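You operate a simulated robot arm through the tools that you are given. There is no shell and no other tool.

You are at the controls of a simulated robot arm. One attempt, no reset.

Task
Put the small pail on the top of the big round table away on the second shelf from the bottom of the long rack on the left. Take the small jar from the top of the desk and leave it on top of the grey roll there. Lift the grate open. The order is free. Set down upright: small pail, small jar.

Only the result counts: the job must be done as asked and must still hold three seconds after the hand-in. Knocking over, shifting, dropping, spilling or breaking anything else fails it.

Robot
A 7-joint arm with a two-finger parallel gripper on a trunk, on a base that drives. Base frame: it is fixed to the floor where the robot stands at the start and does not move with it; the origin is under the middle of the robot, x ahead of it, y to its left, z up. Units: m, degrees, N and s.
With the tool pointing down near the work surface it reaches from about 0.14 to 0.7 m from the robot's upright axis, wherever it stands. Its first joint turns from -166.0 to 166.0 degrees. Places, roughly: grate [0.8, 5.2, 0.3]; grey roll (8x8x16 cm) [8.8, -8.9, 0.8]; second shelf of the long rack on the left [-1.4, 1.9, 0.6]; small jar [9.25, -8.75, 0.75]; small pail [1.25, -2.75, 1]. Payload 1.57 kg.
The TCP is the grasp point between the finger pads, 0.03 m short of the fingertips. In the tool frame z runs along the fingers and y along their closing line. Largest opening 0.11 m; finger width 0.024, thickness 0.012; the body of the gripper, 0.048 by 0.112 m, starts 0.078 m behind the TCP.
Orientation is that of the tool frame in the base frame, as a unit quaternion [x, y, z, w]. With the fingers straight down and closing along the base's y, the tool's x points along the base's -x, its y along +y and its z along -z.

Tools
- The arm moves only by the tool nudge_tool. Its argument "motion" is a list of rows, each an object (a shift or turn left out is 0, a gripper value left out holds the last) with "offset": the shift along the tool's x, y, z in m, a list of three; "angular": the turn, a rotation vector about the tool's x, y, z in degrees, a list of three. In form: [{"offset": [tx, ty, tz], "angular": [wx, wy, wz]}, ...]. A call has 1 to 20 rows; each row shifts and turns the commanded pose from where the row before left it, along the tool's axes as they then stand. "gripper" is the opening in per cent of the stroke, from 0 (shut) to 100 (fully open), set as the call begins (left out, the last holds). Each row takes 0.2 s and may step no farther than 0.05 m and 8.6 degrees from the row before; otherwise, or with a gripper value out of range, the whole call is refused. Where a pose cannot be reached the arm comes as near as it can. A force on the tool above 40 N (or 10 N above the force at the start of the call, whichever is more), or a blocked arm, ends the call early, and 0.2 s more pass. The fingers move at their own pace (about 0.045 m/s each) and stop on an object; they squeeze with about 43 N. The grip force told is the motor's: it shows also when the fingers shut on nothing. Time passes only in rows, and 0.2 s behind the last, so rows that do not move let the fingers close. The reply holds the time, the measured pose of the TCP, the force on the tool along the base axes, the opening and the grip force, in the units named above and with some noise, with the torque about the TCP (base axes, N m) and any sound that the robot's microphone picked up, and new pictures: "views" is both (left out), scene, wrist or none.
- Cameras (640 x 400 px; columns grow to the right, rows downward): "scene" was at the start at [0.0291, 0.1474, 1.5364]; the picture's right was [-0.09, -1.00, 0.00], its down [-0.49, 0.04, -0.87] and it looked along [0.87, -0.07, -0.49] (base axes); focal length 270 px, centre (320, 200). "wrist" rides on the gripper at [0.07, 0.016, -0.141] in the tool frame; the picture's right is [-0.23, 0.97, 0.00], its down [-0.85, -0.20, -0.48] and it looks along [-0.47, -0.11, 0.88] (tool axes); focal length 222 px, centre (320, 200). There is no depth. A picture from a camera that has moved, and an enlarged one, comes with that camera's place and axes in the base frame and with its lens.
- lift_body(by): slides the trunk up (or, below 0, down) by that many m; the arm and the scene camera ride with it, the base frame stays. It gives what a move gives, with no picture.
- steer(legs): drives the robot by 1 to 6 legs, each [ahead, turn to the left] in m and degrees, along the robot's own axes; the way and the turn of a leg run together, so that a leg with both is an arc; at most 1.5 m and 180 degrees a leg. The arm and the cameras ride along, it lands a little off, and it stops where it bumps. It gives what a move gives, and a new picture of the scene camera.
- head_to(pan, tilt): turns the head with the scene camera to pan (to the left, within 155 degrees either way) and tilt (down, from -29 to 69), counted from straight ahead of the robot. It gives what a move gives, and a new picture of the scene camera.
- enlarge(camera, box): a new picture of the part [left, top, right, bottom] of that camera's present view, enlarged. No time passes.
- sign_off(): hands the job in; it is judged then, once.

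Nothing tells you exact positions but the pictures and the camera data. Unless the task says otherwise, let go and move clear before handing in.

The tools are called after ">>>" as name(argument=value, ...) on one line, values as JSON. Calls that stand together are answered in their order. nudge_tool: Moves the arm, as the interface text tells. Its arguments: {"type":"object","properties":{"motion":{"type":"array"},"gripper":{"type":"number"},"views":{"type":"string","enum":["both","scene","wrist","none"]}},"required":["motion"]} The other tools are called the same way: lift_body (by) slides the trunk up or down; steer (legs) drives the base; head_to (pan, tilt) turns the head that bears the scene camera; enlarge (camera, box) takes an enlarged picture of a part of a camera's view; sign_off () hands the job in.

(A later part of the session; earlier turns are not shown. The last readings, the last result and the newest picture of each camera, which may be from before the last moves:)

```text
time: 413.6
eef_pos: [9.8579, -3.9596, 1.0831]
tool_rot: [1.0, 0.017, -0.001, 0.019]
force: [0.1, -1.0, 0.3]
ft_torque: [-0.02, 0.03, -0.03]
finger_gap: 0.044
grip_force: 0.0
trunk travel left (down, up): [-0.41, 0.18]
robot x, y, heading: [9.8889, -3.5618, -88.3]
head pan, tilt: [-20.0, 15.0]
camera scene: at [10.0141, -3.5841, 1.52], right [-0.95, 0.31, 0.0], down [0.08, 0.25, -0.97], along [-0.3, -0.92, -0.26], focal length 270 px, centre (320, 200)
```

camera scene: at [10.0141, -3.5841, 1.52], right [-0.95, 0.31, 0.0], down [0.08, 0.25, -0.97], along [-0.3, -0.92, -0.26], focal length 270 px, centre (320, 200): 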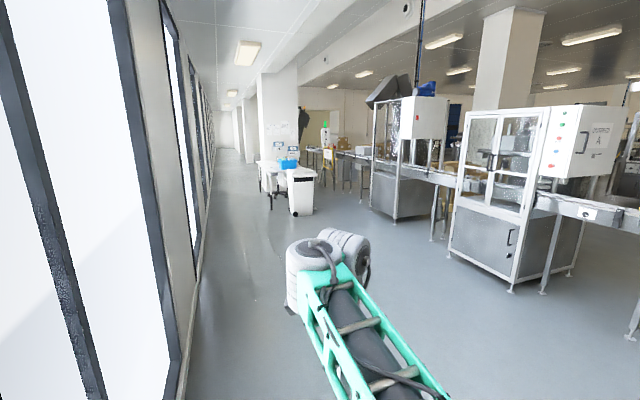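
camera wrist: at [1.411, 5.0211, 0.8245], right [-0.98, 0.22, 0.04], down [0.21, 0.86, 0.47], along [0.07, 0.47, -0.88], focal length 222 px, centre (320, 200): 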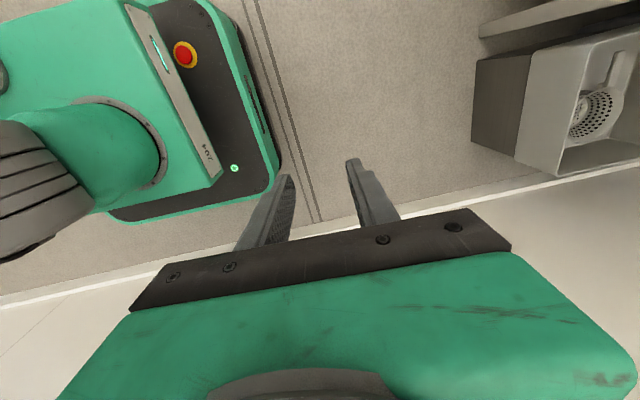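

The white desk by the pillar ahead, around (9.1, -8.4), must be the one. I zoom in on it.

>>> enlarge(camera="scene", box=[240, 120, 340, 220])

```text
4.00 times, centred on (290, 170) of scene
camera zoom: at [10.0141, -3.5841, 1.52], right [-0.95, 0.31, 0.0], down [0.08, 0.25, -0.97], along [-0.3, -0.92, -0.26], focal length 1082 px, centre (440, 320)
```

zoom: 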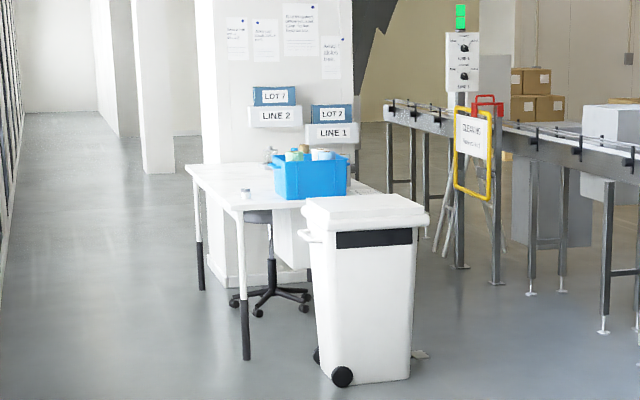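

The desk's north-east leg is about (9.33, -8.64) and a white bin stands north of it around x 8.5–9.0. I drive down the corridor to about y = -7.2 for a closer look.

>>> steer(legs=[[1.5, 0], [1.4, 0], [0.7, 0]])

>>> head_to(pan=-30, tilt=25)

```text
time: 431.0
eef_pos: [9.9295, -7.5466, 1.0824]
tool_rot: [1.0, 0.02, -0.001, 0.019]
force: [-0.3, 0.8, 0.2]
ft_torque: [0.01, 0.01, 0.0]
finger_gap: 0.044
grip_force: 0.0
trunk travel left (down, up): [-0.41, 0.18]
robot x, y, heading: [9.9662, -7.144, -88.3]
head pan, tilt: [-20.0, 15.0]
camera scene: at [10.0853, -7.172, 1.52], right [-0.95, 0.31, 0.0], down [0.08, 0.25, -0.97], along [-0.3, -0.92, -0.26], focal length 270 px, centre (320, 200)
```

scene: 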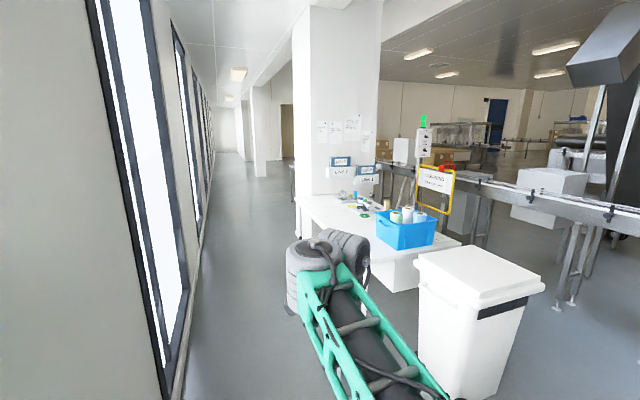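

```text
time: 431.8
eef_pos: [9.9302, -7.5467, 1.0826]
tool_rot: [1.0, 0.018, -0.001, 0.019]
force: [-0.4, 0.5, 0.0]
ft_torque: [-0.01, -0.02, 0.01]
finger_gap: 0.0439
grip_force: 0.1
trunk travel left (down, up): [-0.41, 0.18]
robot x, y, heading: [9.96, -7.1476, -88.1]
head pan, tilt: [-30.0, 25.0]
camera scene: at [10.071, -7.1644, 1.5038], right [-0.88, 0.47, 0.0], down [0.2, 0.37, -0.91], along [-0.43, -0.8, -0.42], focal length 270 px, centre (320, 200)
```

scene: 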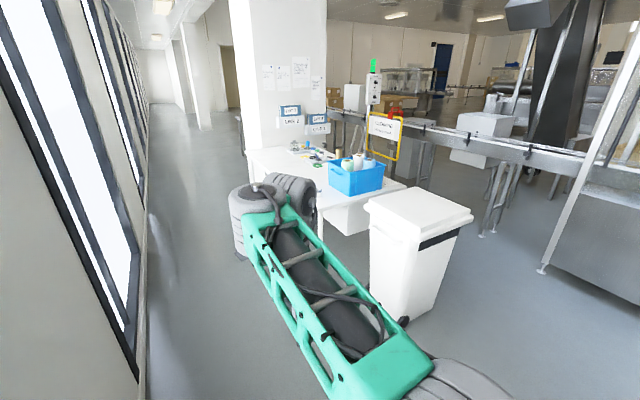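

>>> enlarge(camera="scene", box=[230, 100, 430, 240])

```text
2.86 times, centred on (330, 170) of scene
camera zoom: at [10.071, -7.1644, 1.5038], right [-0.88, 0.47, 0.0], down [0.2, 0.37, -0.91], along [-0.43, -0.8, -0.42], focal length 773 px, centre (291, 286)
```

zoom: 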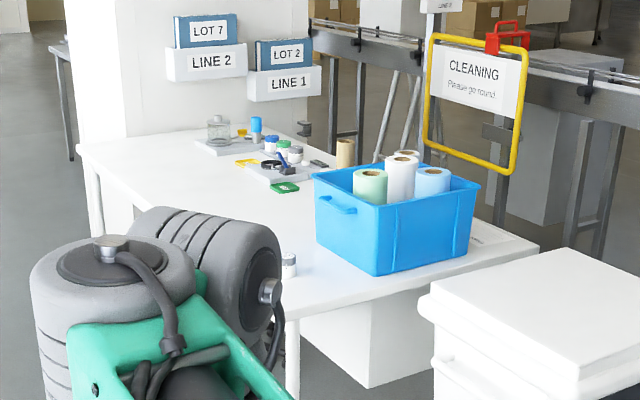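

The jar sits near the desk's north-east corner and the rolls stand in a blue crate further in. I move further down the corridor and look at the desktop from the side.

>>> steer(legs=[[0, -5], [1.0, 0], [0.45, 3]])

>>> head_to(pan=-75, tilt=30)

```text
time: 439.8
eef_pos: [9.8613, -8.9952, 1.0823]
tool_rot: [1.0, 0.007, -0.002, 0.02]
force: [-0.1, -1.1, 0.8]
ft_torque: [0.0, -0.02, 0.01]
finger_gap: 0.0442
grip_force: 0.1
trunk travel left (down, up): [-0.41, 0.18]
robot x, y, heading: [9.9022, -8.598, -89.4]
head pan, tilt: [-30.0, 25.0]
camera scene: at [10.0101, -8.6155, 1.5038], right [-0.87, 0.49, 0.0], down [0.21, 0.37, -0.91], along [-0.44, -0.79, -0.42], focal length 270 px, centre (320, 200)
```

scene: 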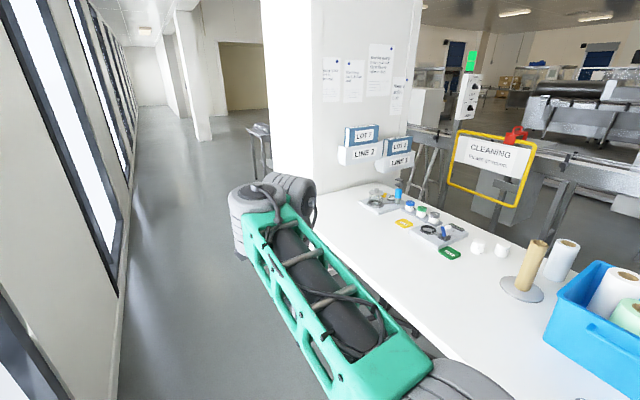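

```text
time: 440.9
eef_pos: [9.8613, -8.9947, 1.0823]
tool_rot: [1.0, 0.007, -0.001, 0.019]
force: [0.3, 0.1, 0.0]
ft_torque: [0.01, 0.01, 0.0]
finger_gap: 0.0441
grip_force: 0.0
trunk travel left (down, up): [-0.41, 0.18]
robot x, y, heading: [9.9065, -8.593, -89.5]
head pan, tilt: [-75.0, 30.0]
camera scene: at [9.9682, -8.5597, 1.4958], right [-0.27, 0.96, 0.0], down [0.48, 0.14, -0.87], along [-0.83, -0.23, -0.5], focal length 270 px, centre (320, 200)
```

scene: 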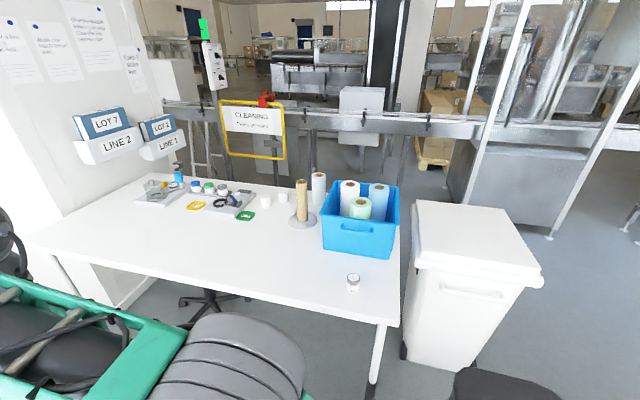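

>>> enlarge(camera="scene", box=[280, 160, 410, 300])

>>> enlarge(camera="scene", box=[240, 150, 420, 240])

```text
2.86 times, centred on (345, 230) of scene
camera zoom: at [9.9682, -8.5597, 1.4958], right [-0.27, 0.96, 0.0], down [0.48, 0.14, -0.87], along [-0.83, -0.23, -0.5], focal length 773 px, centre (249, 114)
```

zoom: 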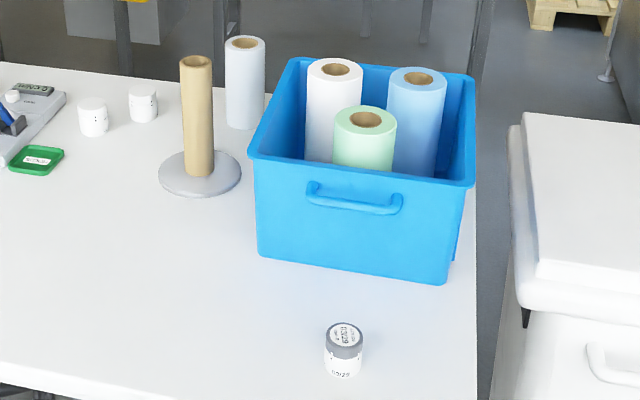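

```text
3.56 times, centred on (330, 195) of scene
camera zoom: at [9.9682, -8.5597, 1.4958], right [-0.27, 0.96, 0.0], down [0.48, 0.14, -0.87], along [-0.83, -0.23, -0.5], focal length 962 px, centre (284, 218)
```

zoom: 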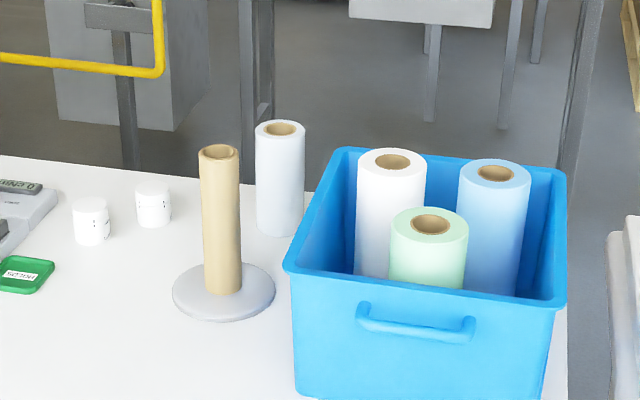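

The grey roll stands alone on the desk at about (8.69, -8.92), top z ≈ 0.88, and the jar is at about (9.267, -8.63) with its top at 0.774. I move on a little and turn to face the desk from its east side.

>>> steer(legs=[[0.235, 0], [0, -90]])

>>> head_to(pan=0, tilt=35)

```text
time: 446.6
eef_pos: [9.512, -8.7664, 1.0831]
tool_rot: [-0.692, 0.721, 0.015, -0.012]
force: [0.5, -0.3, 0.1]
ft_torque: [-0.03, -0.01, 0.01]
finger_gap: 0.0439
grip_force: 0.0
trunk travel left (down, up): [-0.41, 0.18]
robot x, y, heading: [9.9076, -8.8362, 177.5]
head pan, tilt: [-75.0, 30.0]
camera scene: at [9.9376, -8.8988, 1.4958], right [0.98, 0.21, 0.0], down [0.11, -0.49, -0.87], along [-0.19, 0.85, -0.5], focal length 270 px, centre (320, 200)
```

scene: 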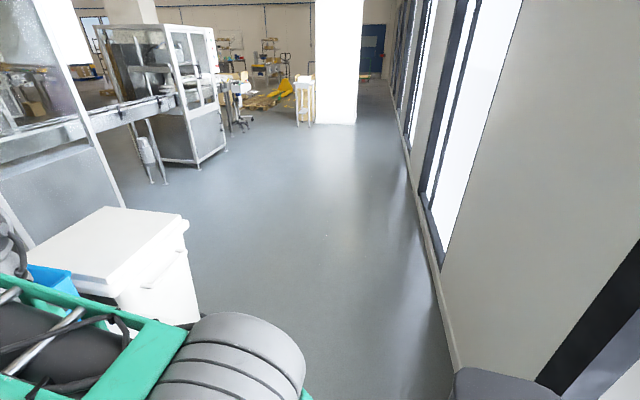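

```text
time: 448.0
eef_pos: [9.5093, -8.7668, 1.083]
tool_rot: [-0.692, 0.722, 0.015, -0.012]
force: [-0.6, 0.2, 1.2]
ft_torque: [-0.04, -0.03, 0.01]
finger_gap: 0.0441
grip_force: 0.0
trunk travel left (down, up): [-0.41, 0.18]
robot x, y, heading: [9.9053, -8.8303, 177.4]
head pan, tilt: [0.0, 35.0]
camera scene: at [9.869, -8.9831, 1.488], right [0.05, 1.0, 0.0], down [0.57, -0.03, -0.82], along [-0.82, 0.04, -0.57], focal length 270 px, centre (320, 200)
```

scene: 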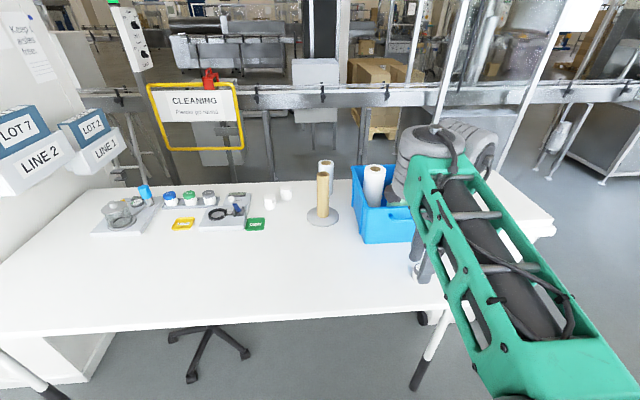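

I'm facing the desk at heading 177°. I roll forward 0.2 m so the jar comes into comfortable reach, with the hand well above the desk.

>>> steer(legs=[[0.2, 0]])

>>> nudge_tool(motion=[{"offset": [-0.03, 0.01, 0.03]}, {"offset": [-0.03, 0.01, 0.03]}, {"offset": [-0.03, 0.01, 0.03]}, {"offset": [-0.03, 0.01, 0.02]}, {}], gripper=75)

```text
time: 449.6
eef_pos: [9.3162, -8.7557, 1.0818]
tool_rot: [-0.692, 0.722, 0.015, -0.012]
force: [0.0, -0.5, 0.5]
ft_torque: [-0.01, 0.01, -0.01]
finger_gap: 0.0442
grip_force: 0.1
trunk travel left (down, up): [-0.41, 0.18]
robot x, y, heading: [9.708, -8.8209, 177.4]
head pan, tilt: [0.0, 35.0]
camera scene: at [9.6737, -8.9737, 1.488], right [0.05, 1.0, 0.0], down [0.57, -0.03, -0.82], along [-0.82, 0.04, -0.57], focal length 270 px, centre (320, 200)
```

scene: 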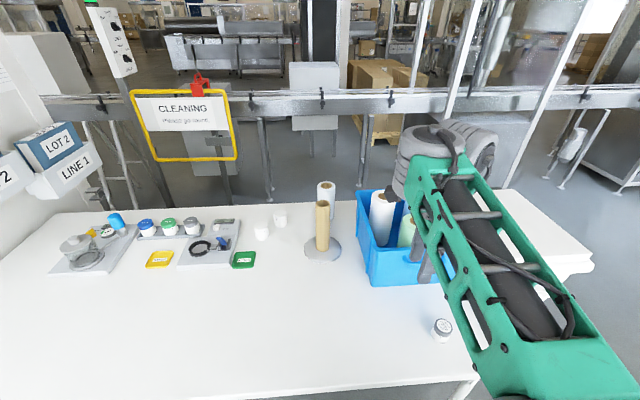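

```text
time: 450.8
eef_pos: [9.2751, -8.6315, 0.9741]
tool_rot: [-0.691, 0.722, 0.015, -0.012]
force: [-0.7, -0.5, -0.9]
ft_torque: [0.0, -0.02, -0.01]
finger_gap: 0.0824
grip_force: 0.0
trunk travel left (down, up): [-0.41, 0.18]
robot x, y, heading: [9.7114, -8.8221, 177.2]
head pan, tilt: [0.0, 35.0]
camera scene: at [9.6733, -8.9734, 1.488], right [0.05, 1.0, 0.0], down [0.57, -0.03, -0.82], along [-0.82, 0.04, -0.57], focal length 270 px, centre (320, 200)
camera wrist: at [9.2623, -8.7011, 1.1154], right [-0.96, 0.27, 0.04], down [0.26, 0.84, 0.47], along [0.1, 0.46, -0.88], focal length 222 px, centre (320, 200)
```

scene: 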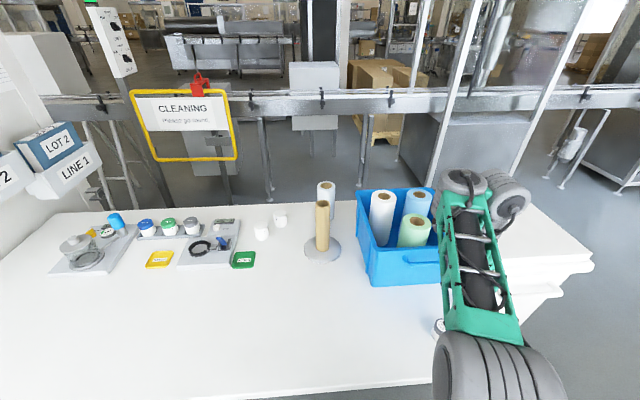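
wrist: 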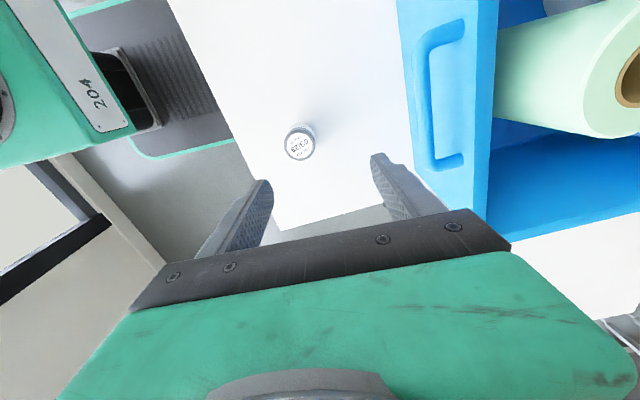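

The wrist camera puts the jar at about (9.305, -8.62). I shift over it, go down to z ≈ 0.87 and check again.

>>> nudge_tool(motion=[{"offset": [-0.0069, -0.0165, 0.02]}, {"offset": [-0.0069, -0.0165, 0.02]}, {"offset": [0, 0, 0.03]}, {"offset": [0, 0, 0.03]}, {}])

```text
time: 452.0
eef_pos: [9.263, -8.5956, 0.9349]
tool_rot: [-0.691, 0.722, 0.012, -0.011]
force: [0.5, -0.3, 0.1]
ft_torque: [0.01, 0.03, -0.03]
finger_gap: 0.0824
grip_force: 0.0
out of reach, approached as far as the arm can: row 1, 2, 3, 4
trunk travel left (down, up): [-0.41, 0.18]
robot x, y, heading: [9.7121, -8.8244, 177.2]
head pan, tilt: [0.0, 35.0]
camera scene: at [9.6737, -8.9736, 1.488], right [0.05, 1.0, 0.0], down [0.57, -0.03, -0.82], along [-0.82, 0.04, -0.57], focal length 270 px, centre (320, 200)
camera wrist: at [9.248, -8.665, 1.0773], right [-0.96, 0.27, 0.03], down [0.25, 0.84, 0.47], along [0.1, 0.46, -0.88], focal length 222 px, centre (320, 200)
```

scene: 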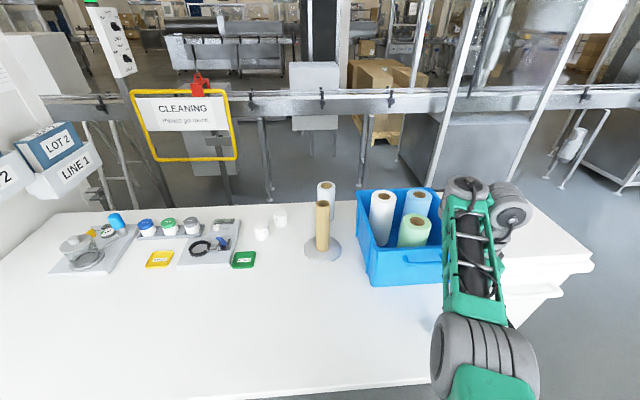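
wrist: 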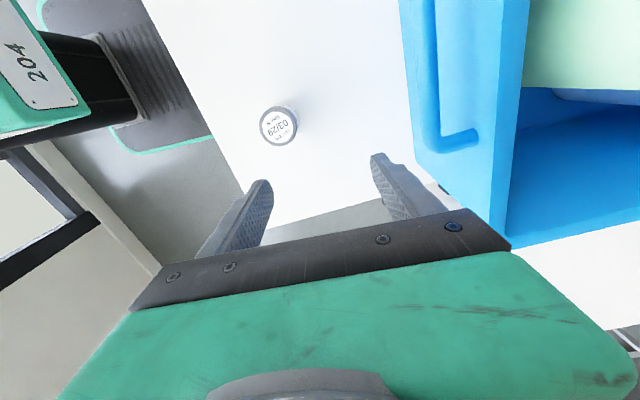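

The wrist has slipped into the awkward branch again (joint on the right), which limits going down. I raise the hand above everything and tilt it inward to bring the wrist back to the other branch.

>>> nudge_tool(motion=[{"offset": [0, 0, -0.04]}, {"offset": [0, 0, -0.04]}, {"offset": [0, 0, -0.04]}, {"offset": [0.02, 0, -0.03]}, {"offset": [0.04, 0, 0]}, {"offset": [0.04, 0, 0]}, {}], views="none")

>>> nudge_tool(motion=[{"angular": [4, 0, 0]}, {"angular": [4, 0, 0]}, {"angular": [4, 0, 0]}, {"angular": [4, 0, 0]}, {"angular": [4, 0, 0]}, {"angular": [4, 0, 0]}, {}])

```text
time: 453.6
eef_pos: [9.2665, -8.6966, 1.083]
tool_rot: [-0.691, 0.722, 0.015, -0.013]
force: [-0.1, -0.1, -0.2]
ft_torque: [0.02, 0.02, -0.02]
finger_gap: 0.0826
grip_force: 0.1
trunk travel left (down, up): [-0.41, 0.18]
robot x, y, heading: [9.706, -8.8225, 177.2]
head pan, tilt: [0.0, 35.0]
```

```text
time: 455.2
eef_pos: [9.2985, -8.7239, 1.0046]
tool_rot: [-0.682, 0.714, -0.111, 0.109]
force: [-0.3, -0.1, -1.0]
ft_torque: [0.03, -0.04, 0.0]
finger_gap: 0.0822
grip_force: 0.1
out of reach, approached as far as the arm can: row 2, 3, 4, 5, 6
trunk travel left (down, up): [-0.41, 0.18]
robot x, y, heading: [9.7105, -8.8232, 177.0]
head pan, tilt: [0.0, 35.0]
camera scene: at [9.6734, -8.9737, 1.488], right [0.05, 1.0, 0.0], down [0.57, -0.03, -0.82], along [-0.82, 0.04, -0.57], focal length 270 px, centre (320, 200)
camera wrist: at [9.237, -8.7909, 1.1321], right [-0.92, 0.27, -0.3], down [0.08, 0.85, 0.52], along [0.39, 0.45, -0.8], focal length 222 px, centre (320, 200)
```

scene: 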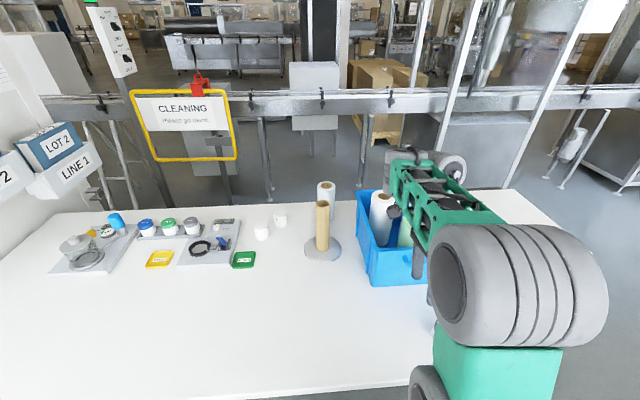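
wrist: 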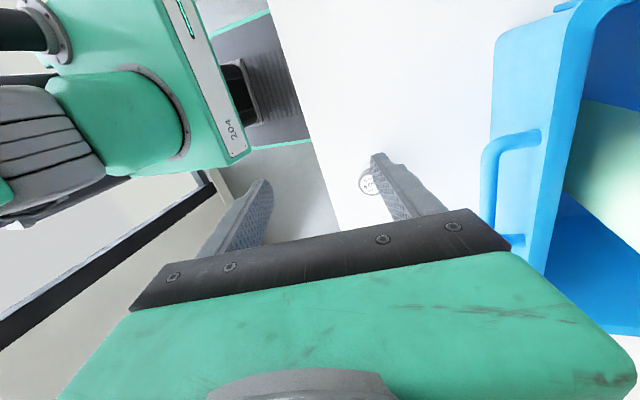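

The inward tilt only pitched the forearm down. In this branch farther and lower positions should work, so I straighten the tool, back up 0.13 m, and try the descent again from there.

>>> nudge_tool(motion=[{"offset": [0, 0, -0.03], "angular": [-4.5, 0, 0]}, {"offset": [0, 0, -0.03], "angular": [-4.5, 0, 0]}, {"offset": [0, 0, -0.02], "angular": [-4.5, 0, 0]}, {"angular": [-4.4, 0, 0]}, {}], views="none")

>>> steer(legs=[[-0.13, 0]])

```text
time: 456.4
eef_pos: [9.2806, -8.7226, 1.0762]
tool_rot: [-0.691, 0.723, 0.002, 0.001]
force: [1.0, 0.3, 0.0]
ft_torque: [0.0, 0.01, 0.03]
finger_gap: 0.0823
grip_force: 0.1
out of reach, approached as far as the arm can: row 1
trunk travel left (down, up): [-0.41, 0.18]
robot x, y, heading: [9.7112, -8.8222, 177.3]
head pan, tilt: [0.0, 35.0]
```

```text
time: 457.7
eef_pos: [9.4114, -8.7295, 1.0762]
tool_rot: [-0.69, 0.724, 0.001, 0.001]
force: [-0.3, -0.1, 0.3]
ft_torque: [0.01, 0.05, -0.03]
finger_gap: 0.0825
grip_force: 0.1
trunk travel left (down, up): [-0.41, 0.18]
robot x, y, heading: [9.8414, -8.8305, 176.9]
head pan, tilt: [0.0, 35.0]
camera scene: at [9.8053, -8.9803, 1.488], right [0.05, 1.0, 0.0], down [0.57, -0.03, -0.82], along [-0.82, 0.04, -0.57], focal length 270 px, centre (320, 200)
```

scene: 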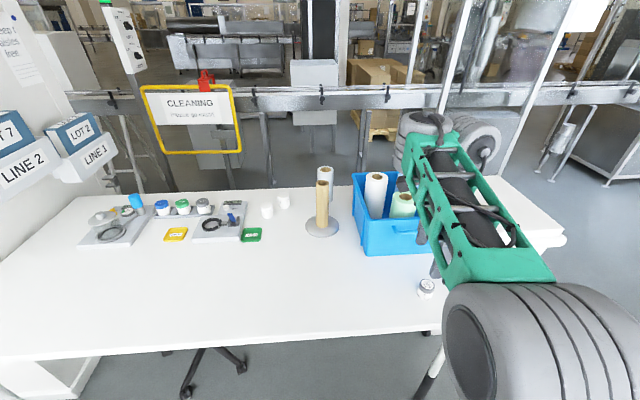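

>>> nudge_tool(motion=[{"offset": [-0.0213, 0.023, 0]}, {"offset": [-0.0213, 0.023, 0]}, {"offset": [-0.0213, 0.023, 0]}, {"offset": [-0.0213, 0.023, 0]}, {"offset": [-0.0213, 0.023, 0]}, {"offset": [0, 0, 0.035]}, {"offset": [0, 0, 0.035]}, {"offset": [0, 0, 0.035]}, {"offset": [0, 0, 0.035]}, {}])

```text
time: 459.9
eef_pos: [9.3024, -8.6179, 0.9369]
tool_rot: [-0.69, 0.723, 0.001, 0.002]
force: [0.5, -0.3, 0.3]
ft_torque: [0.03, -0.03, 0.0]
finger_gap: 0.0822
grip_force: 0.1
trunk travel left (down, up): [-0.41, 0.18]
robot x, y, heading: [9.8414, -8.8265, 177.2]
head pan, tilt: [0.0, 35.0]
camera scene: at [9.8049, -8.9802, 1.488], right [0.05, 1.0, 0.0], down [0.57, -0.03, -0.82], along [-0.82, 0.04, -0.57], focal length 270 px, centre (320, 200)
camera wrist: at [9.284, -8.6866, 1.0782], right [-0.96, 0.27, 0.0], down [0.24, 0.84, 0.48], along [0.13, 0.46, -0.88], focal length 222 px, centre (320, 200)
```

scene: 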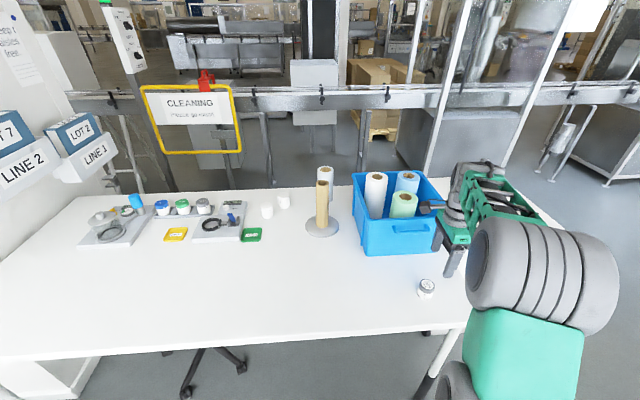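
wrist: 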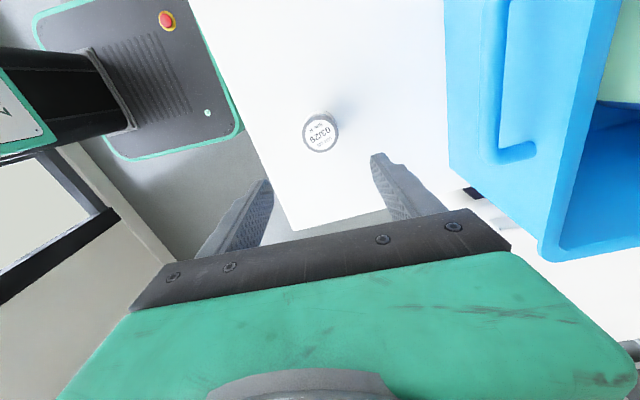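

Now the arm reached it cleanly, in the good branch, and the jar is nearly centred. I descend to z ≈ 0.85 and check alignment and height again.

>>> nudge_tool(motion=[{"offset": [0.005, 0.002, 0.03]}, {"offset": [0, 0, 0.03]}, {"offset": [0, 0, 0.027]}, {}])

```text
time: 460.9
eef_pos: [9.3014, -8.6212, 0.8513]
tool_rot: [-0.691, 0.723, 0.001, 0.001]
force: [-0.6, -0.2, 0.2]
ft_torque: [0.0, 0.0, -0.02]
finger_gap: 0.0826
grip_force: 0.0
trunk travel left (down, up): [-0.41, 0.18]
robot x, y, heading: [9.8421, -8.8296, 176.9]
head pan, tilt: [0.0, 35.0]
camera scene: at [9.805, -8.9801, 1.488], right [0.05, 1.0, 0.0], down [0.57, -0.03, -0.82], along [-0.82, 0.04, -0.57], focal length 270 px, centre (320, 200)
camera wrist: at [9.2826, -8.6909, 0.9925], right [-0.96, 0.27, 0.0], down [0.24, 0.84, 0.48], along [0.13, 0.46, -0.88], focal length 222 px, centre (320, 200)
```

scene: 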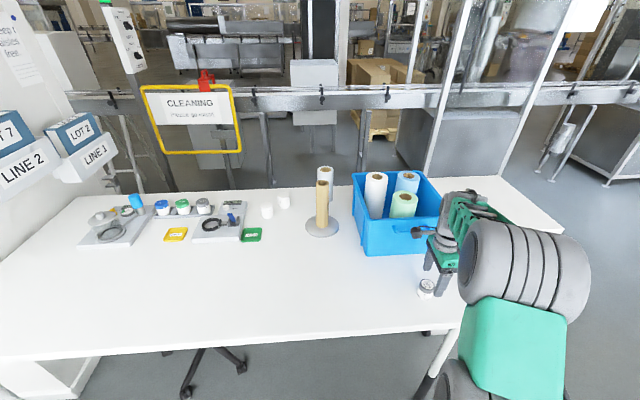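
wrist: 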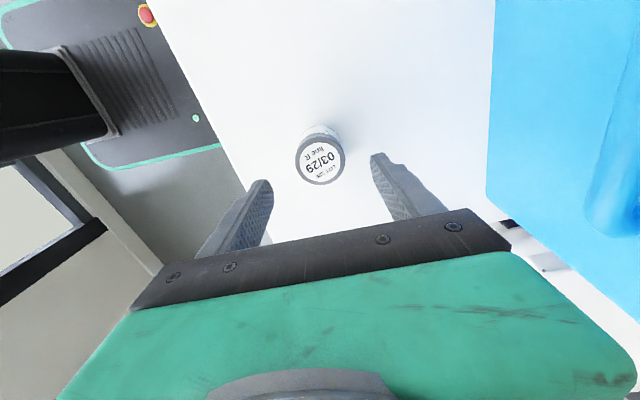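

>>> nudge_tool(motion=[{"offset": [0, 0, 0.03]}, {"offset": [0.001, 0.001, 0.025]}, {}])

```text
time: 461.7
eef_pos: [9.2993, -8.6236, 0.7951]
tool_rot: [-0.691, 0.723, 0.0, 0.001]
force: [0.2, 0.6, 0.8]
ft_torque: [0.01, -0.01, 0.03]
finger_gap: 0.0824
grip_force: 0.1
trunk travel left (down, up): [-0.41, 0.18]
robot x, y, heading: [9.8404, -8.8248, 177.2]
head pan, tilt: [0.0, 35.0]
camera scene: at [9.8049, -8.9802, 1.488], right [0.05, 1.0, 0.0], down [0.57, -0.03, -0.82], along [-0.82, 0.04, -0.57], focal length 270 px, centre (320, 200)
camera wrist: at [9.2805, -8.6929, 0.9367], right [-0.96, 0.27, 0.0], down [0.24, 0.84, 0.48], along [0.13, 0.46, -0.88], focal length 222 px, centre (320, 200)
```

scene: 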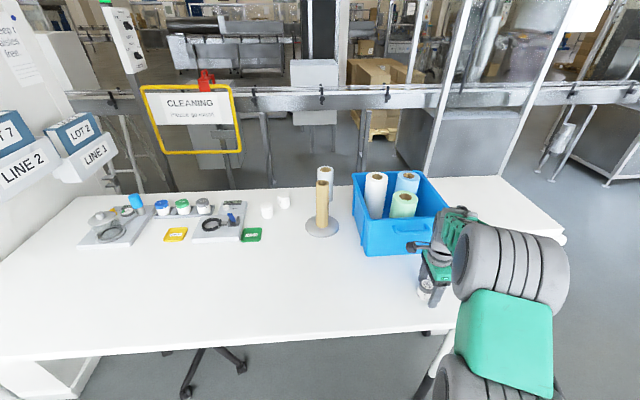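
wrist: 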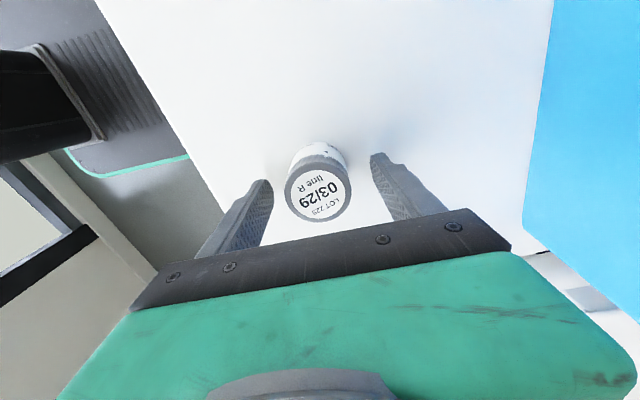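

The lid is level with the grasp point now and centred. I go 2 cm lower and close on the jar.

>>> nudge_tool(motion=[{"offset": [0, 0, 0.012]}, {"offset": [0, 0, 0.01]}, {}], views="none")

>>> nudge_tool(motion=[{}, {}, {}, {}, {}], gripper=0)

```text
time: 462.2
eef_pos: [9.2954, -8.6232, 0.7904]
tool_rot: [-0.692, 0.722, 0.007, -0.002]
force: [6.9, -5.1, 17.2]
ft_torque: [-0.33, -1.12, -0.1]
finger_gap: 0.0897
grip_force: 3.8
trunk travel left (down, up): [-0.41, 0.18]
robot x, y, heading: [9.8424, -8.8278, 177.5]
head pan, tilt: [0.0, 35.0]
stopped in row 2: the force on the tool passed its limit at 51 N (the readings are from after the stop); the commanded pose is now the measured one
```

```text
time: 462.8
eef_pos: [9.2997, -8.6216, 0.7902]
tool_rot: [-0.691, 0.723, 0.003, 0.001]
force: [16.8, -0.3, 20.3]
ft_torque: [-0.27, -1.14, 0.33]
finger_gap: 0.0562
grip_force: 8.7
trunk travel left (down, up): [-0.41, 0.18]
robot x, y, heading: [9.8415, -8.8295, 177.1]
head pan, tilt: [0.0, 35.0]
stopped in row 2: the force on the tool passed its limit at 43 N (the readings are from after the stop); the commanded pose is now the measured one
camera scene: at [9.8081, -8.9808, 1.4879], right [0.05, 1.0, 0.0], down [0.57, -0.03, -0.82], along [-0.82, 0.04, -0.57], focal length 270 px, centre (320, 200)
camera wrist: at [9.2812, -8.6919, 0.9312], right [-0.96, 0.27, 0.0], down [0.24, 0.84, 0.48], along [0.13, 0.46, -0.88], focal length 222 px, centre (320, 200)
```

scene: 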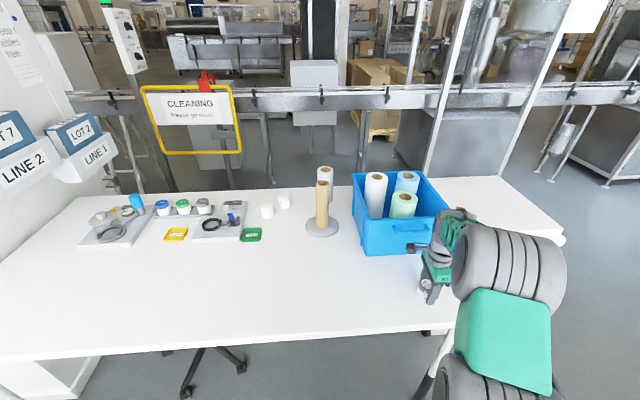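
wrist: 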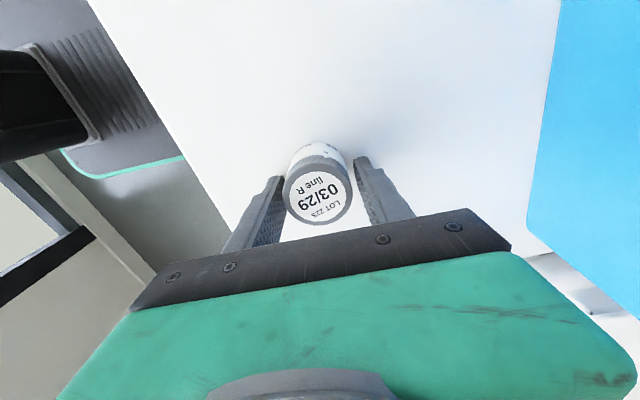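

The fingertips touched the desk (its top is at about z 0.76). I rise 6 mm and then finish closing.

>>> nudge_tool(motion=[{"offset": [0, 0, -0.006]}, {}], gripper=51, views="none")

>>> nudge_tool(motion=[{}, {}, {}, {}, {}], gripper=0)

```text
time: 463.4
eef_pos: [9.2981, -8.6224, 0.7941]
tool_rot: [-0.691, 0.723, 0.003, 0.001]
force: [0.5, 0.2, -0.2]
ft_torque: [0.0, -0.02, -0.03]
finger_gap: 0.0561
grip_force: 0.1
trunk travel left (down, up): [-0.41, 0.18]
robot x, y, heading: [9.8418, -8.8281, 177.2]
head pan, tilt: [0.0, 35.0]
```

```text
time: 464.6
eef_pos: [9.2971, -8.6221, 0.7945]
tool_rot: [-0.691, 0.723, 0.003, 0.001]
force: [0.0, 0.7, 0.1]
ft_torque: [0.0, 0.01, -0.03]
finger_gap: 0.0435
grip_force: 42.7
trunk travel left (down, up): [-0.41, 0.18]
robot x, y, heading: [9.8393, -8.8273, 177.2]
head pan, tilt: [0.0, 35.0]
camera scene: at [9.8055, -8.9802, 1.488], right [0.05, 1.0, 0.0], down [0.57, -0.03, -0.82], along [-0.82, 0.04, -0.57], focal length 270 px, centre (320, 200)
camera wrist: at [9.2795, -8.6917, 0.9353], right [-0.96, 0.27, 0.0], down [0.24, 0.84, 0.48], along [0.13, 0.46, -0.88], focal length 222 px, centre (320, 200)
```

scene: 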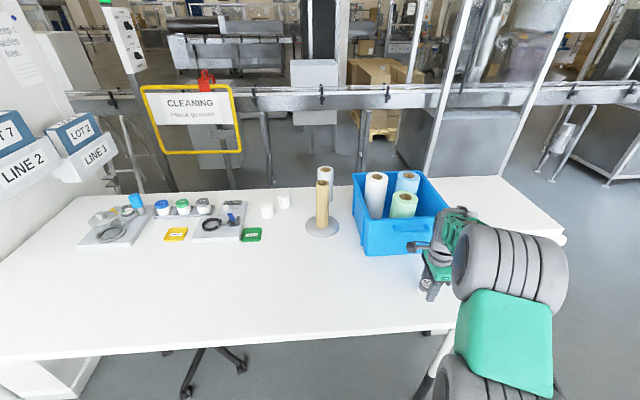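
wrist: 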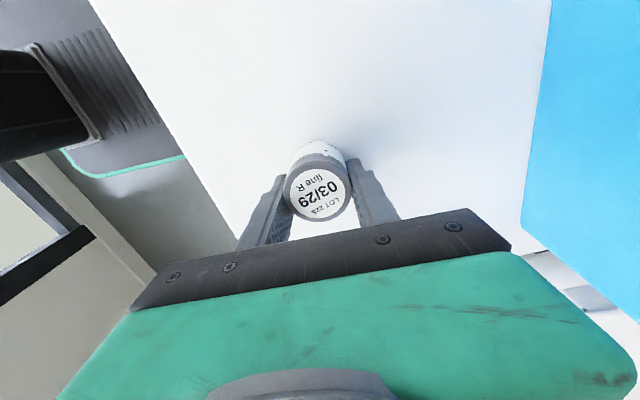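

The jar is held firmly (43.5 mm wide). I lift it well clear, raise the trunk fully, and check what is under my arm plate before rolling closer over the desk edge.

>>> nudge_tool(motion=[{"offset": [0, 0, -0.015]}, {"offset": [0, 0, -0.035]}, {"offset": [0, 0, -0.04]}, {"offset": [0, 0, -0.04]}, {"offset": [0, 0, -0.04]}, {}])

>>> lift_body(by=0.18)

>>> enlarge(camera="wrist", box=[0, 0, 260, 200])

```text
time: 465.9
eef_pos: [9.3009, -8.6238, 0.9605]
tool_rot: [-0.69, 0.724, 0.004, 0.0]
force: [0.8, 0.2, -1.2]
ft_torque: [-0.01, 0.0, -0.05]
finger_gap: 0.0435
grip_force: 42.6
trunk travel left (down, up): [-0.41, 0.18]
robot x, y, heading: [9.8422, -8.8272, 177.2]
head pan, tilt: [0.0, 35.0]
camera scene: at [9.8057, -8.9803, 1.488], right [0.05, 1.0, 0.0], down [0.57, -0.03, -0.82], along [-0.82, 0.04, -0.57], focal length 270 px, centre (320, 200)
camera wrist: at [9.2832, -8.6936, 1.102], right [-0.96, 0.27, 0.0], down [0.24, 0.84, 0.48], along [0.13, 0.46, -0.88], focal length 222 px, centre (320, 200)
```

scene: 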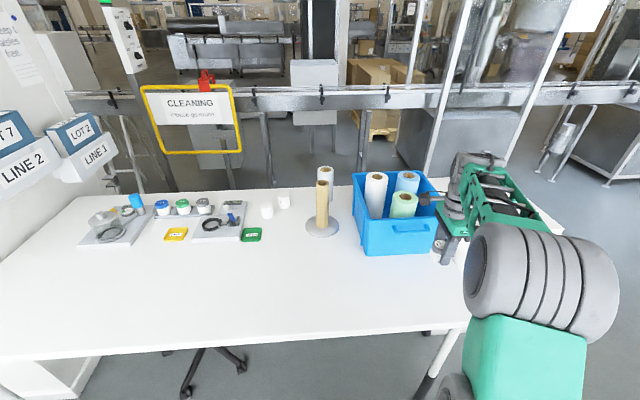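
wrist: 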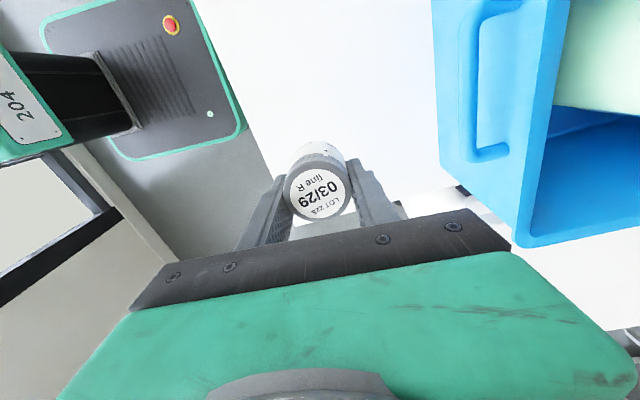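

```text
time: 467.9
eef_pos: [9.3018, -8.6241, 1.1413]
tool_rot: [-0.691, 0.723, 0.003, 0.0]
force: [0.2, -0.1, -0.7]
ft_torque: [0.01, -0.02, 0.0]
finger_gap: 0.0437
grip_force: 43.4
trunk travel left (down, up): [-0.59, 0.0]
robot x, y, heading: [9.841, -8.8285, 177.0]
head pan, tilt: [0.0, 35.0]
```

```text
2.00 times, centred on (130, 100) of wrist
camera zoom: at [9.2829, -8.6935, 1.2814], right [-0.96, 0.27, 0.0], down [0.24, 0.84, 0.48], along [0.13, 0.46, -0.88], focal length 444 px, centre (700, 400)
```

zoom: 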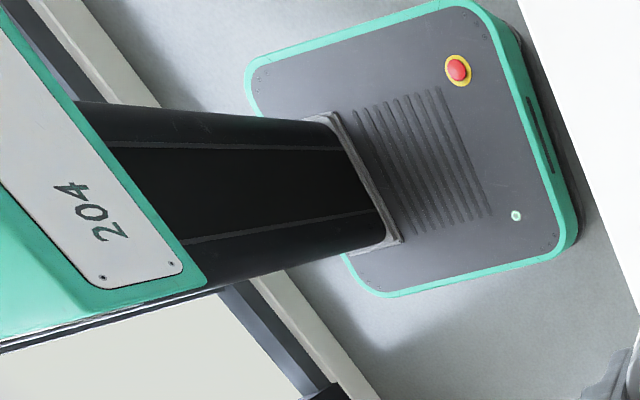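

My base deck is only about 0.27 m high and the lift column is set back behind the arm, so I can roll the deck under the desk edge with the plate above it. I drive forward 0.43 m with the jar held high.

>>> steer(legs=[[0.25, 0]])

>>> steer(legs=[[0.18, 0]])

```text
time: 469.8
eef_pos: [9.0484, -8.613, 1.1397]
tool_rot: [-0.691, 0.723, 0.003, 0.001]
force: [-0.1, -0.9, -1.3]
ft_torque: [0.01, 0.0, 0.04]
finger_gap: 0.0437
grip_force: 42.7
trunk travel left (down, up): [-0.59, 0.0]
robot x, y, heading: [9.5927, -8.8178, 177.1]
head pan, tilt: [0.0, 35.0]
camera scene: at [9.553, -8.9679, 1.668], right [0.05, 1.0, 0.0], down [0.57, -0.03, -0.82], along [-0.82, 0.04, -0.57], focal length 270 px, centre (320, 200)
```

scene: 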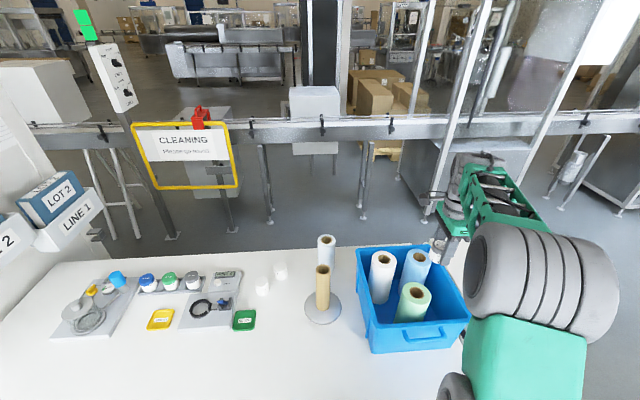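

```text
time: 471.3
eef_pos: [8.8732, -8.6023, 1.1394]
tool_rot: [-0.692, 0.722, 0.003, 0.0]
force: [0.1, -0.2, -1.2]
ft_torque: [-0.01, 0.0, -0.03]
finger_gap: 0.0437
grip_force: 43.1
trunk travel left (down, up): [-0.59, 0.0]
robot x, y, heading: [9.417, -8.8054, 177.0]
head pan, tilt: [0.0, 35.0]
camera scene: at [9.3772, -8.9591, 1.668], right [0.05, 1.0, 0.0], down [0.57, -0.03, -0.82], along [-0.82, 0.04, -0.57], focal length 270 px, centre (320, 200)
```

scene: 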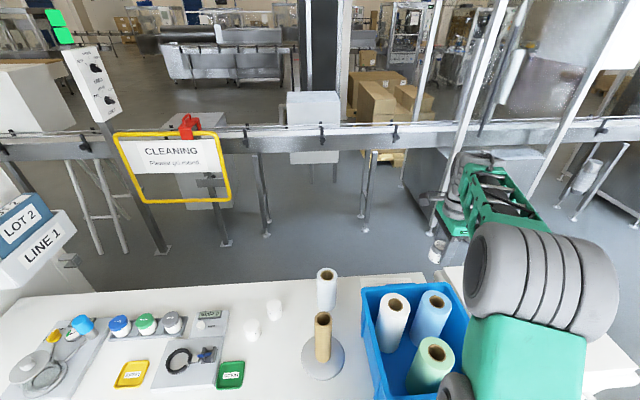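

I'm now at the desk with the grey roll at about (8.76, -8.905), top z ≈ 0.92. I move the jar across to above the roll, still high.

>>> nudge_tool(motion=[{"offset": [0.0384, 0.0125, 0]}, {"offset": [0.0384, 0.0125, 0]}, {"offset": [0.0384, 0.0125, 0]}, {"offset": [0.0384, 0.0125, 0]}, {"offset": [0.0384, 0.0125, 0]}, {"offset": [0.0384, 0.0125, 0]}, {"offset": [0.0384, 0.0125, 0]}, {"offset": [0.0384, 0.0125, 0]}, {}])

```text
time: 473.3
eef_pos: [8.76, -8.9059, 1.1385]
tool_rot: [-0.691, 0.723, 0.003, 0.0]
force: [0.6, -0.2, 0.0]
ft_torque: [0.01, 0.0, 0.01]
finger_gap: 0.0437
grip_force: 43.1
trunk travel left (down, up): [-0.59, 0.0]
robot x, y, heading: [9.4124, -8.8081, 177.3]
head pan, tilt: [0.0, 35.0]
camera scene: at [9.3783, -8.9592, 1.668], right [0.05, 1.0, 0.0], down [0.57, -0.03, -0.82], along [-0.82, 0.04, -0.57], focal length 270 px, centre (320, 200)
camera wrist: at [8.7421, -8.9749, 1.28], right [-0.96, 0.27, 0.0], down [0.24, 0.84, 0.48], along [0.13, 0.46, -0.88], focal length 222 px, centre (320, 200)
```

scene: 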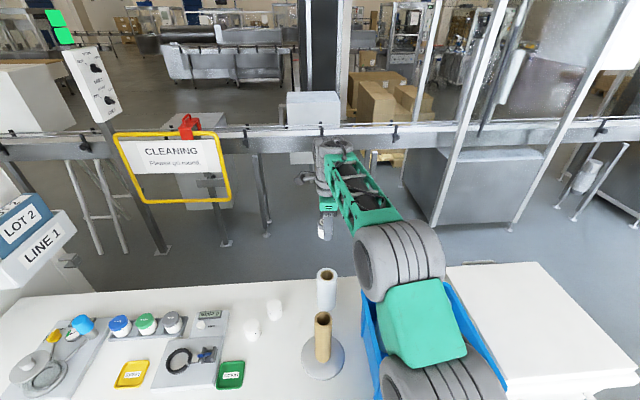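
wrist: 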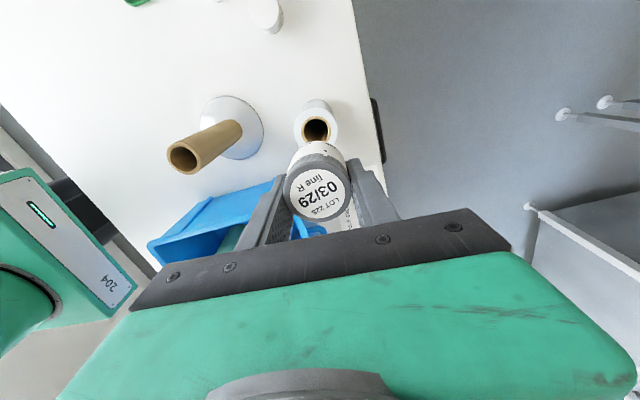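

Reachable, and the wrist view shows the roll's top within about 6 mm of the jar's axis. I correct that and descend to just above the roll.

>>> nudge_tool(motion=[{"offset": [0, -0.006, 0.02]}, {"offset": [0, 0, 0.03]}, {"offset": [0, 0, 0.03]}, {"offset": [0, 0, 0.03]}, {"offset": [0, 0, 0.03]}, {}])

```text
time: 474.7
eef_pos: [8.7669, -8.9043, 1.0017]
tool_rot: [-0.691, 0.723, 0.003, 0.001]
force: [-1.0, 0.5, -0.6]
ft_torque: [0.01, 0.03, 0.01]
finger_gap: 0.0435
grip_force: 43.9
trunk travel left (down, up): [-0.59, 0.0]
robot x, y, heading: [9.416, -8.8076, 177.4]
head pan, tilt: [0.0, 35.0]
camera scene: at [9.3783, -8.9593, 1.668], right [0.05, 1.0, 0.0], down [0.57, -0.03, -0.82], along [-0.82, 0.04, -0.57], focal length 270 px, centre (320, 200)
camera wrist: at [8.749, -8.9736, 1.1424], right [-0.96, 0.27, 0.0], down [0.24, 0.84, 0.48], along [0.13, 0.46, -0.88], focal length 222 px, centre (320, 200)
```

scene: 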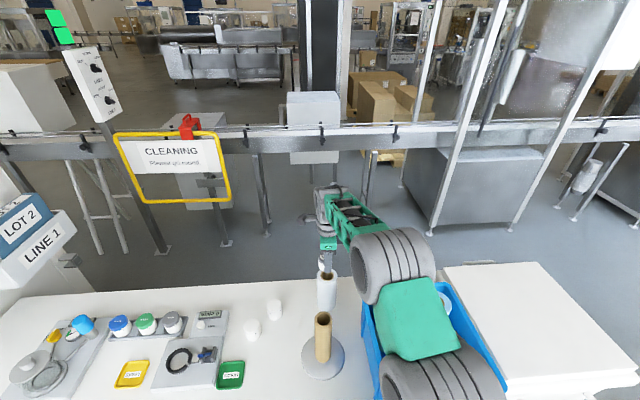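
wrist: 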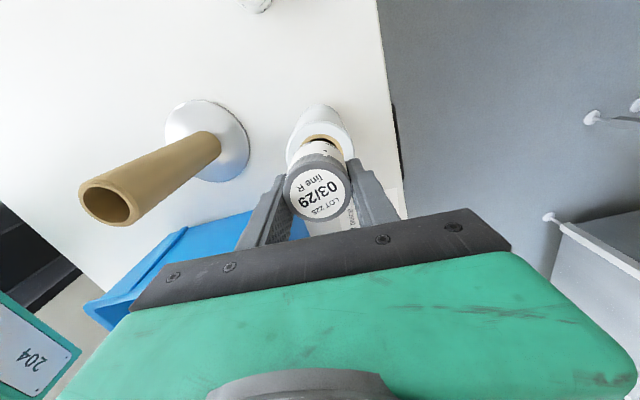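

>>> enlarge(camera="wrist", box=[250, 90, 410, 240])

>>> enlarge(camera="scene", box=[280, 180, 400, 330])

```text
2.67 times, centred on (330, 165) of wrist
camera zoom: at [8.749, -8.9736, 1.1424], right [-0.96, 0.27, 0.0], down [0.24, 0.84, 0.48], along [0.13, 0.46, -0.88], focal length 592 px, centre (293, 293)
```

zoom: 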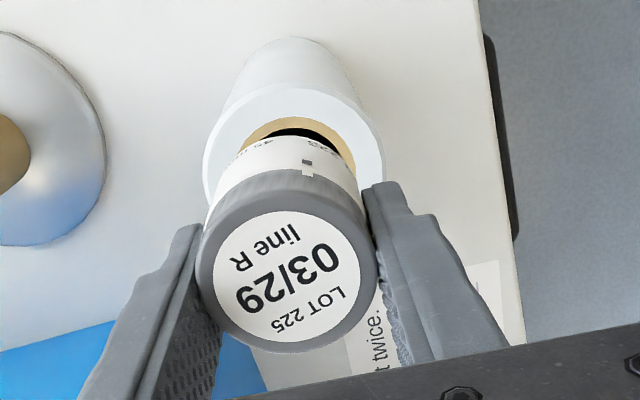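

```text
2.67 times, centred on (340, 255) of scene
camera zoom: at [9.3783, -8.9593, 1.668], right [0.05, 1.0, 0.0], down [0.57, -0.03, -0.82], along [-0.82, 0.04, -0.57], focal length 721 px, centre (267, 53)
```

zoom: 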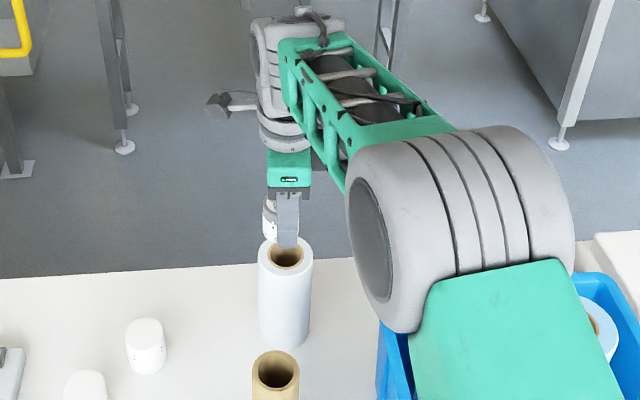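

Everything agrees: roll centre (8.766, -8.906), top z ≈ 0.92, jar aligned within 2 mm. I lower in small steps until contact.

>>> nudge_tool(motion=[{"offset": [0.0015, 0.0005, 0.015]}, {"offset": [0, 0, 0.012]}, {"offset": [0, 0, 0.008]}, {}], views="none")

>>> nudge_tool(motion=[{"offset": [0, 0, 0.004]}, {"offset": [0, 0, 0.003]}, {}])

```text
time: 475.7
eef_pos: [8.7658, -8.9065, 0.9652]
tool_rot: [-0.691, 0.723, 0.003, 0.001]
force: [-0.3, 0.3, -0.4]
ft_torque: [0.0, 0.0, 0.04]
finger_gap: 0.0435
grip_force: 42.9
trunk travel left (down, up): [-0.59, 0.0]
robot x, y, heading: [9.4163, -8.8063, 177.2]
head pan, tilt: [0.0, 35.0]
```

```text
time: 476.5
eef_pos: [8.7655, -8.9055, 0.9578]
tool_rot: [-0.691, 0.723, 0.003, 0.0]
force: [1.1, -0.1, -0.1]
ft_torque: [-0.02, -0.01, 0.02]
finger_gap: 0.0436
grip_force: 43.1
trunk travel left (down, up): [-0.59, 0.0]
robot x, y, heading: [9.4174, -8.8089, 177.2]
head pan, tilt: [0.0, 35.0]
camera scene: at [9.3783, -8.9593, 1.668], right [0.05, 1.0, 0.0], down [0.57, -0.03, -0.82], along [-0.82, 0.04, -0.57], focal length 270 px, centre (320, 200)
camera wrist: at [8.7466, -8.975, 1.0989], right [-0.96, 0.27, 0.0], down [0.24, 0.84, 0.48], along [0.13, 0.46, -0.88], focal length 222 px, centre (320, 200)
```

scene: 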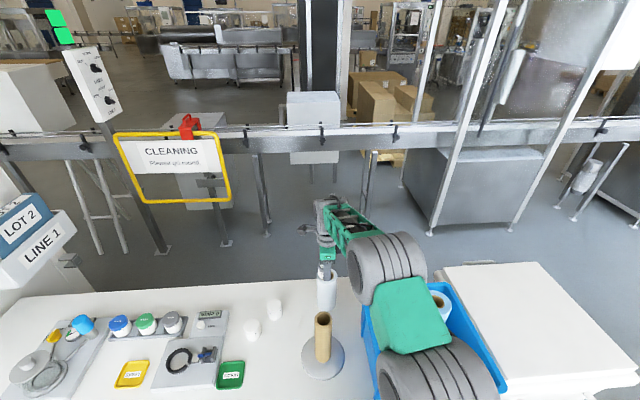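
wrist: 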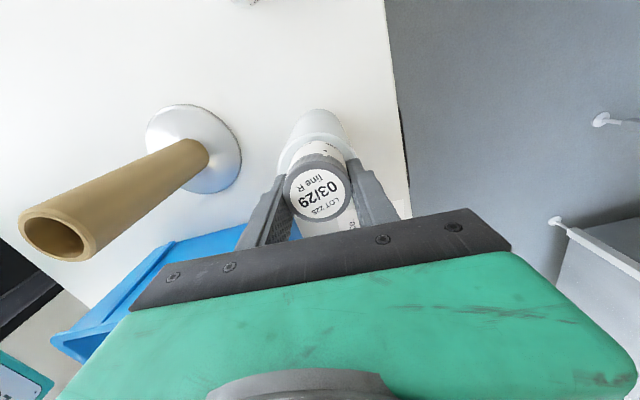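

Not in contact yet; I continue in 2–3 mm steps.

>>> nudge_tool(motion=[{"offset": [0, 0, 0.002]}, {"offset": [0, 0, 0.002]}, {}], views="none")

>>> nudge_tool(motion=[{"offset": [0, 0, 0.002]}, {}], views="none")

```text
time: 477.3
eef_pos: [8.7656, -8.9058, 0.9549]
tool_rot: [-0.691, 0.723, 0.003, 0.0]
force: [-0.3, 0.9, 2.3]
ft_torque: [-0.02, -0.07, 0.02]
finger_gap: 0.0437
grip_force: 42.6
trunk travel left (down, up): [-0.59, 0.0]
robot x, y, heading: [9.4145, -8.8094, 177.1]
head pan, tilt: [0.0, 35.0]
```

```text
time: 477.9
eef_pos: [8.7649, -8.9063, 0.9542]
tool_rot: [-0.691, 0.723, 0.004, -0.002]
force: [2.6, 0.6, 17.5]
ft_torque: [-0.12, -0.32, 0.06]
finger_gap: 0.0437
grip_force: 42.9
trunk travel left (down, up): [-0.59, 0.0]
robot x, y, heading: [9.416, -8.8061, 177.3]
head pan, tilt: [0.0, 35.0]
```

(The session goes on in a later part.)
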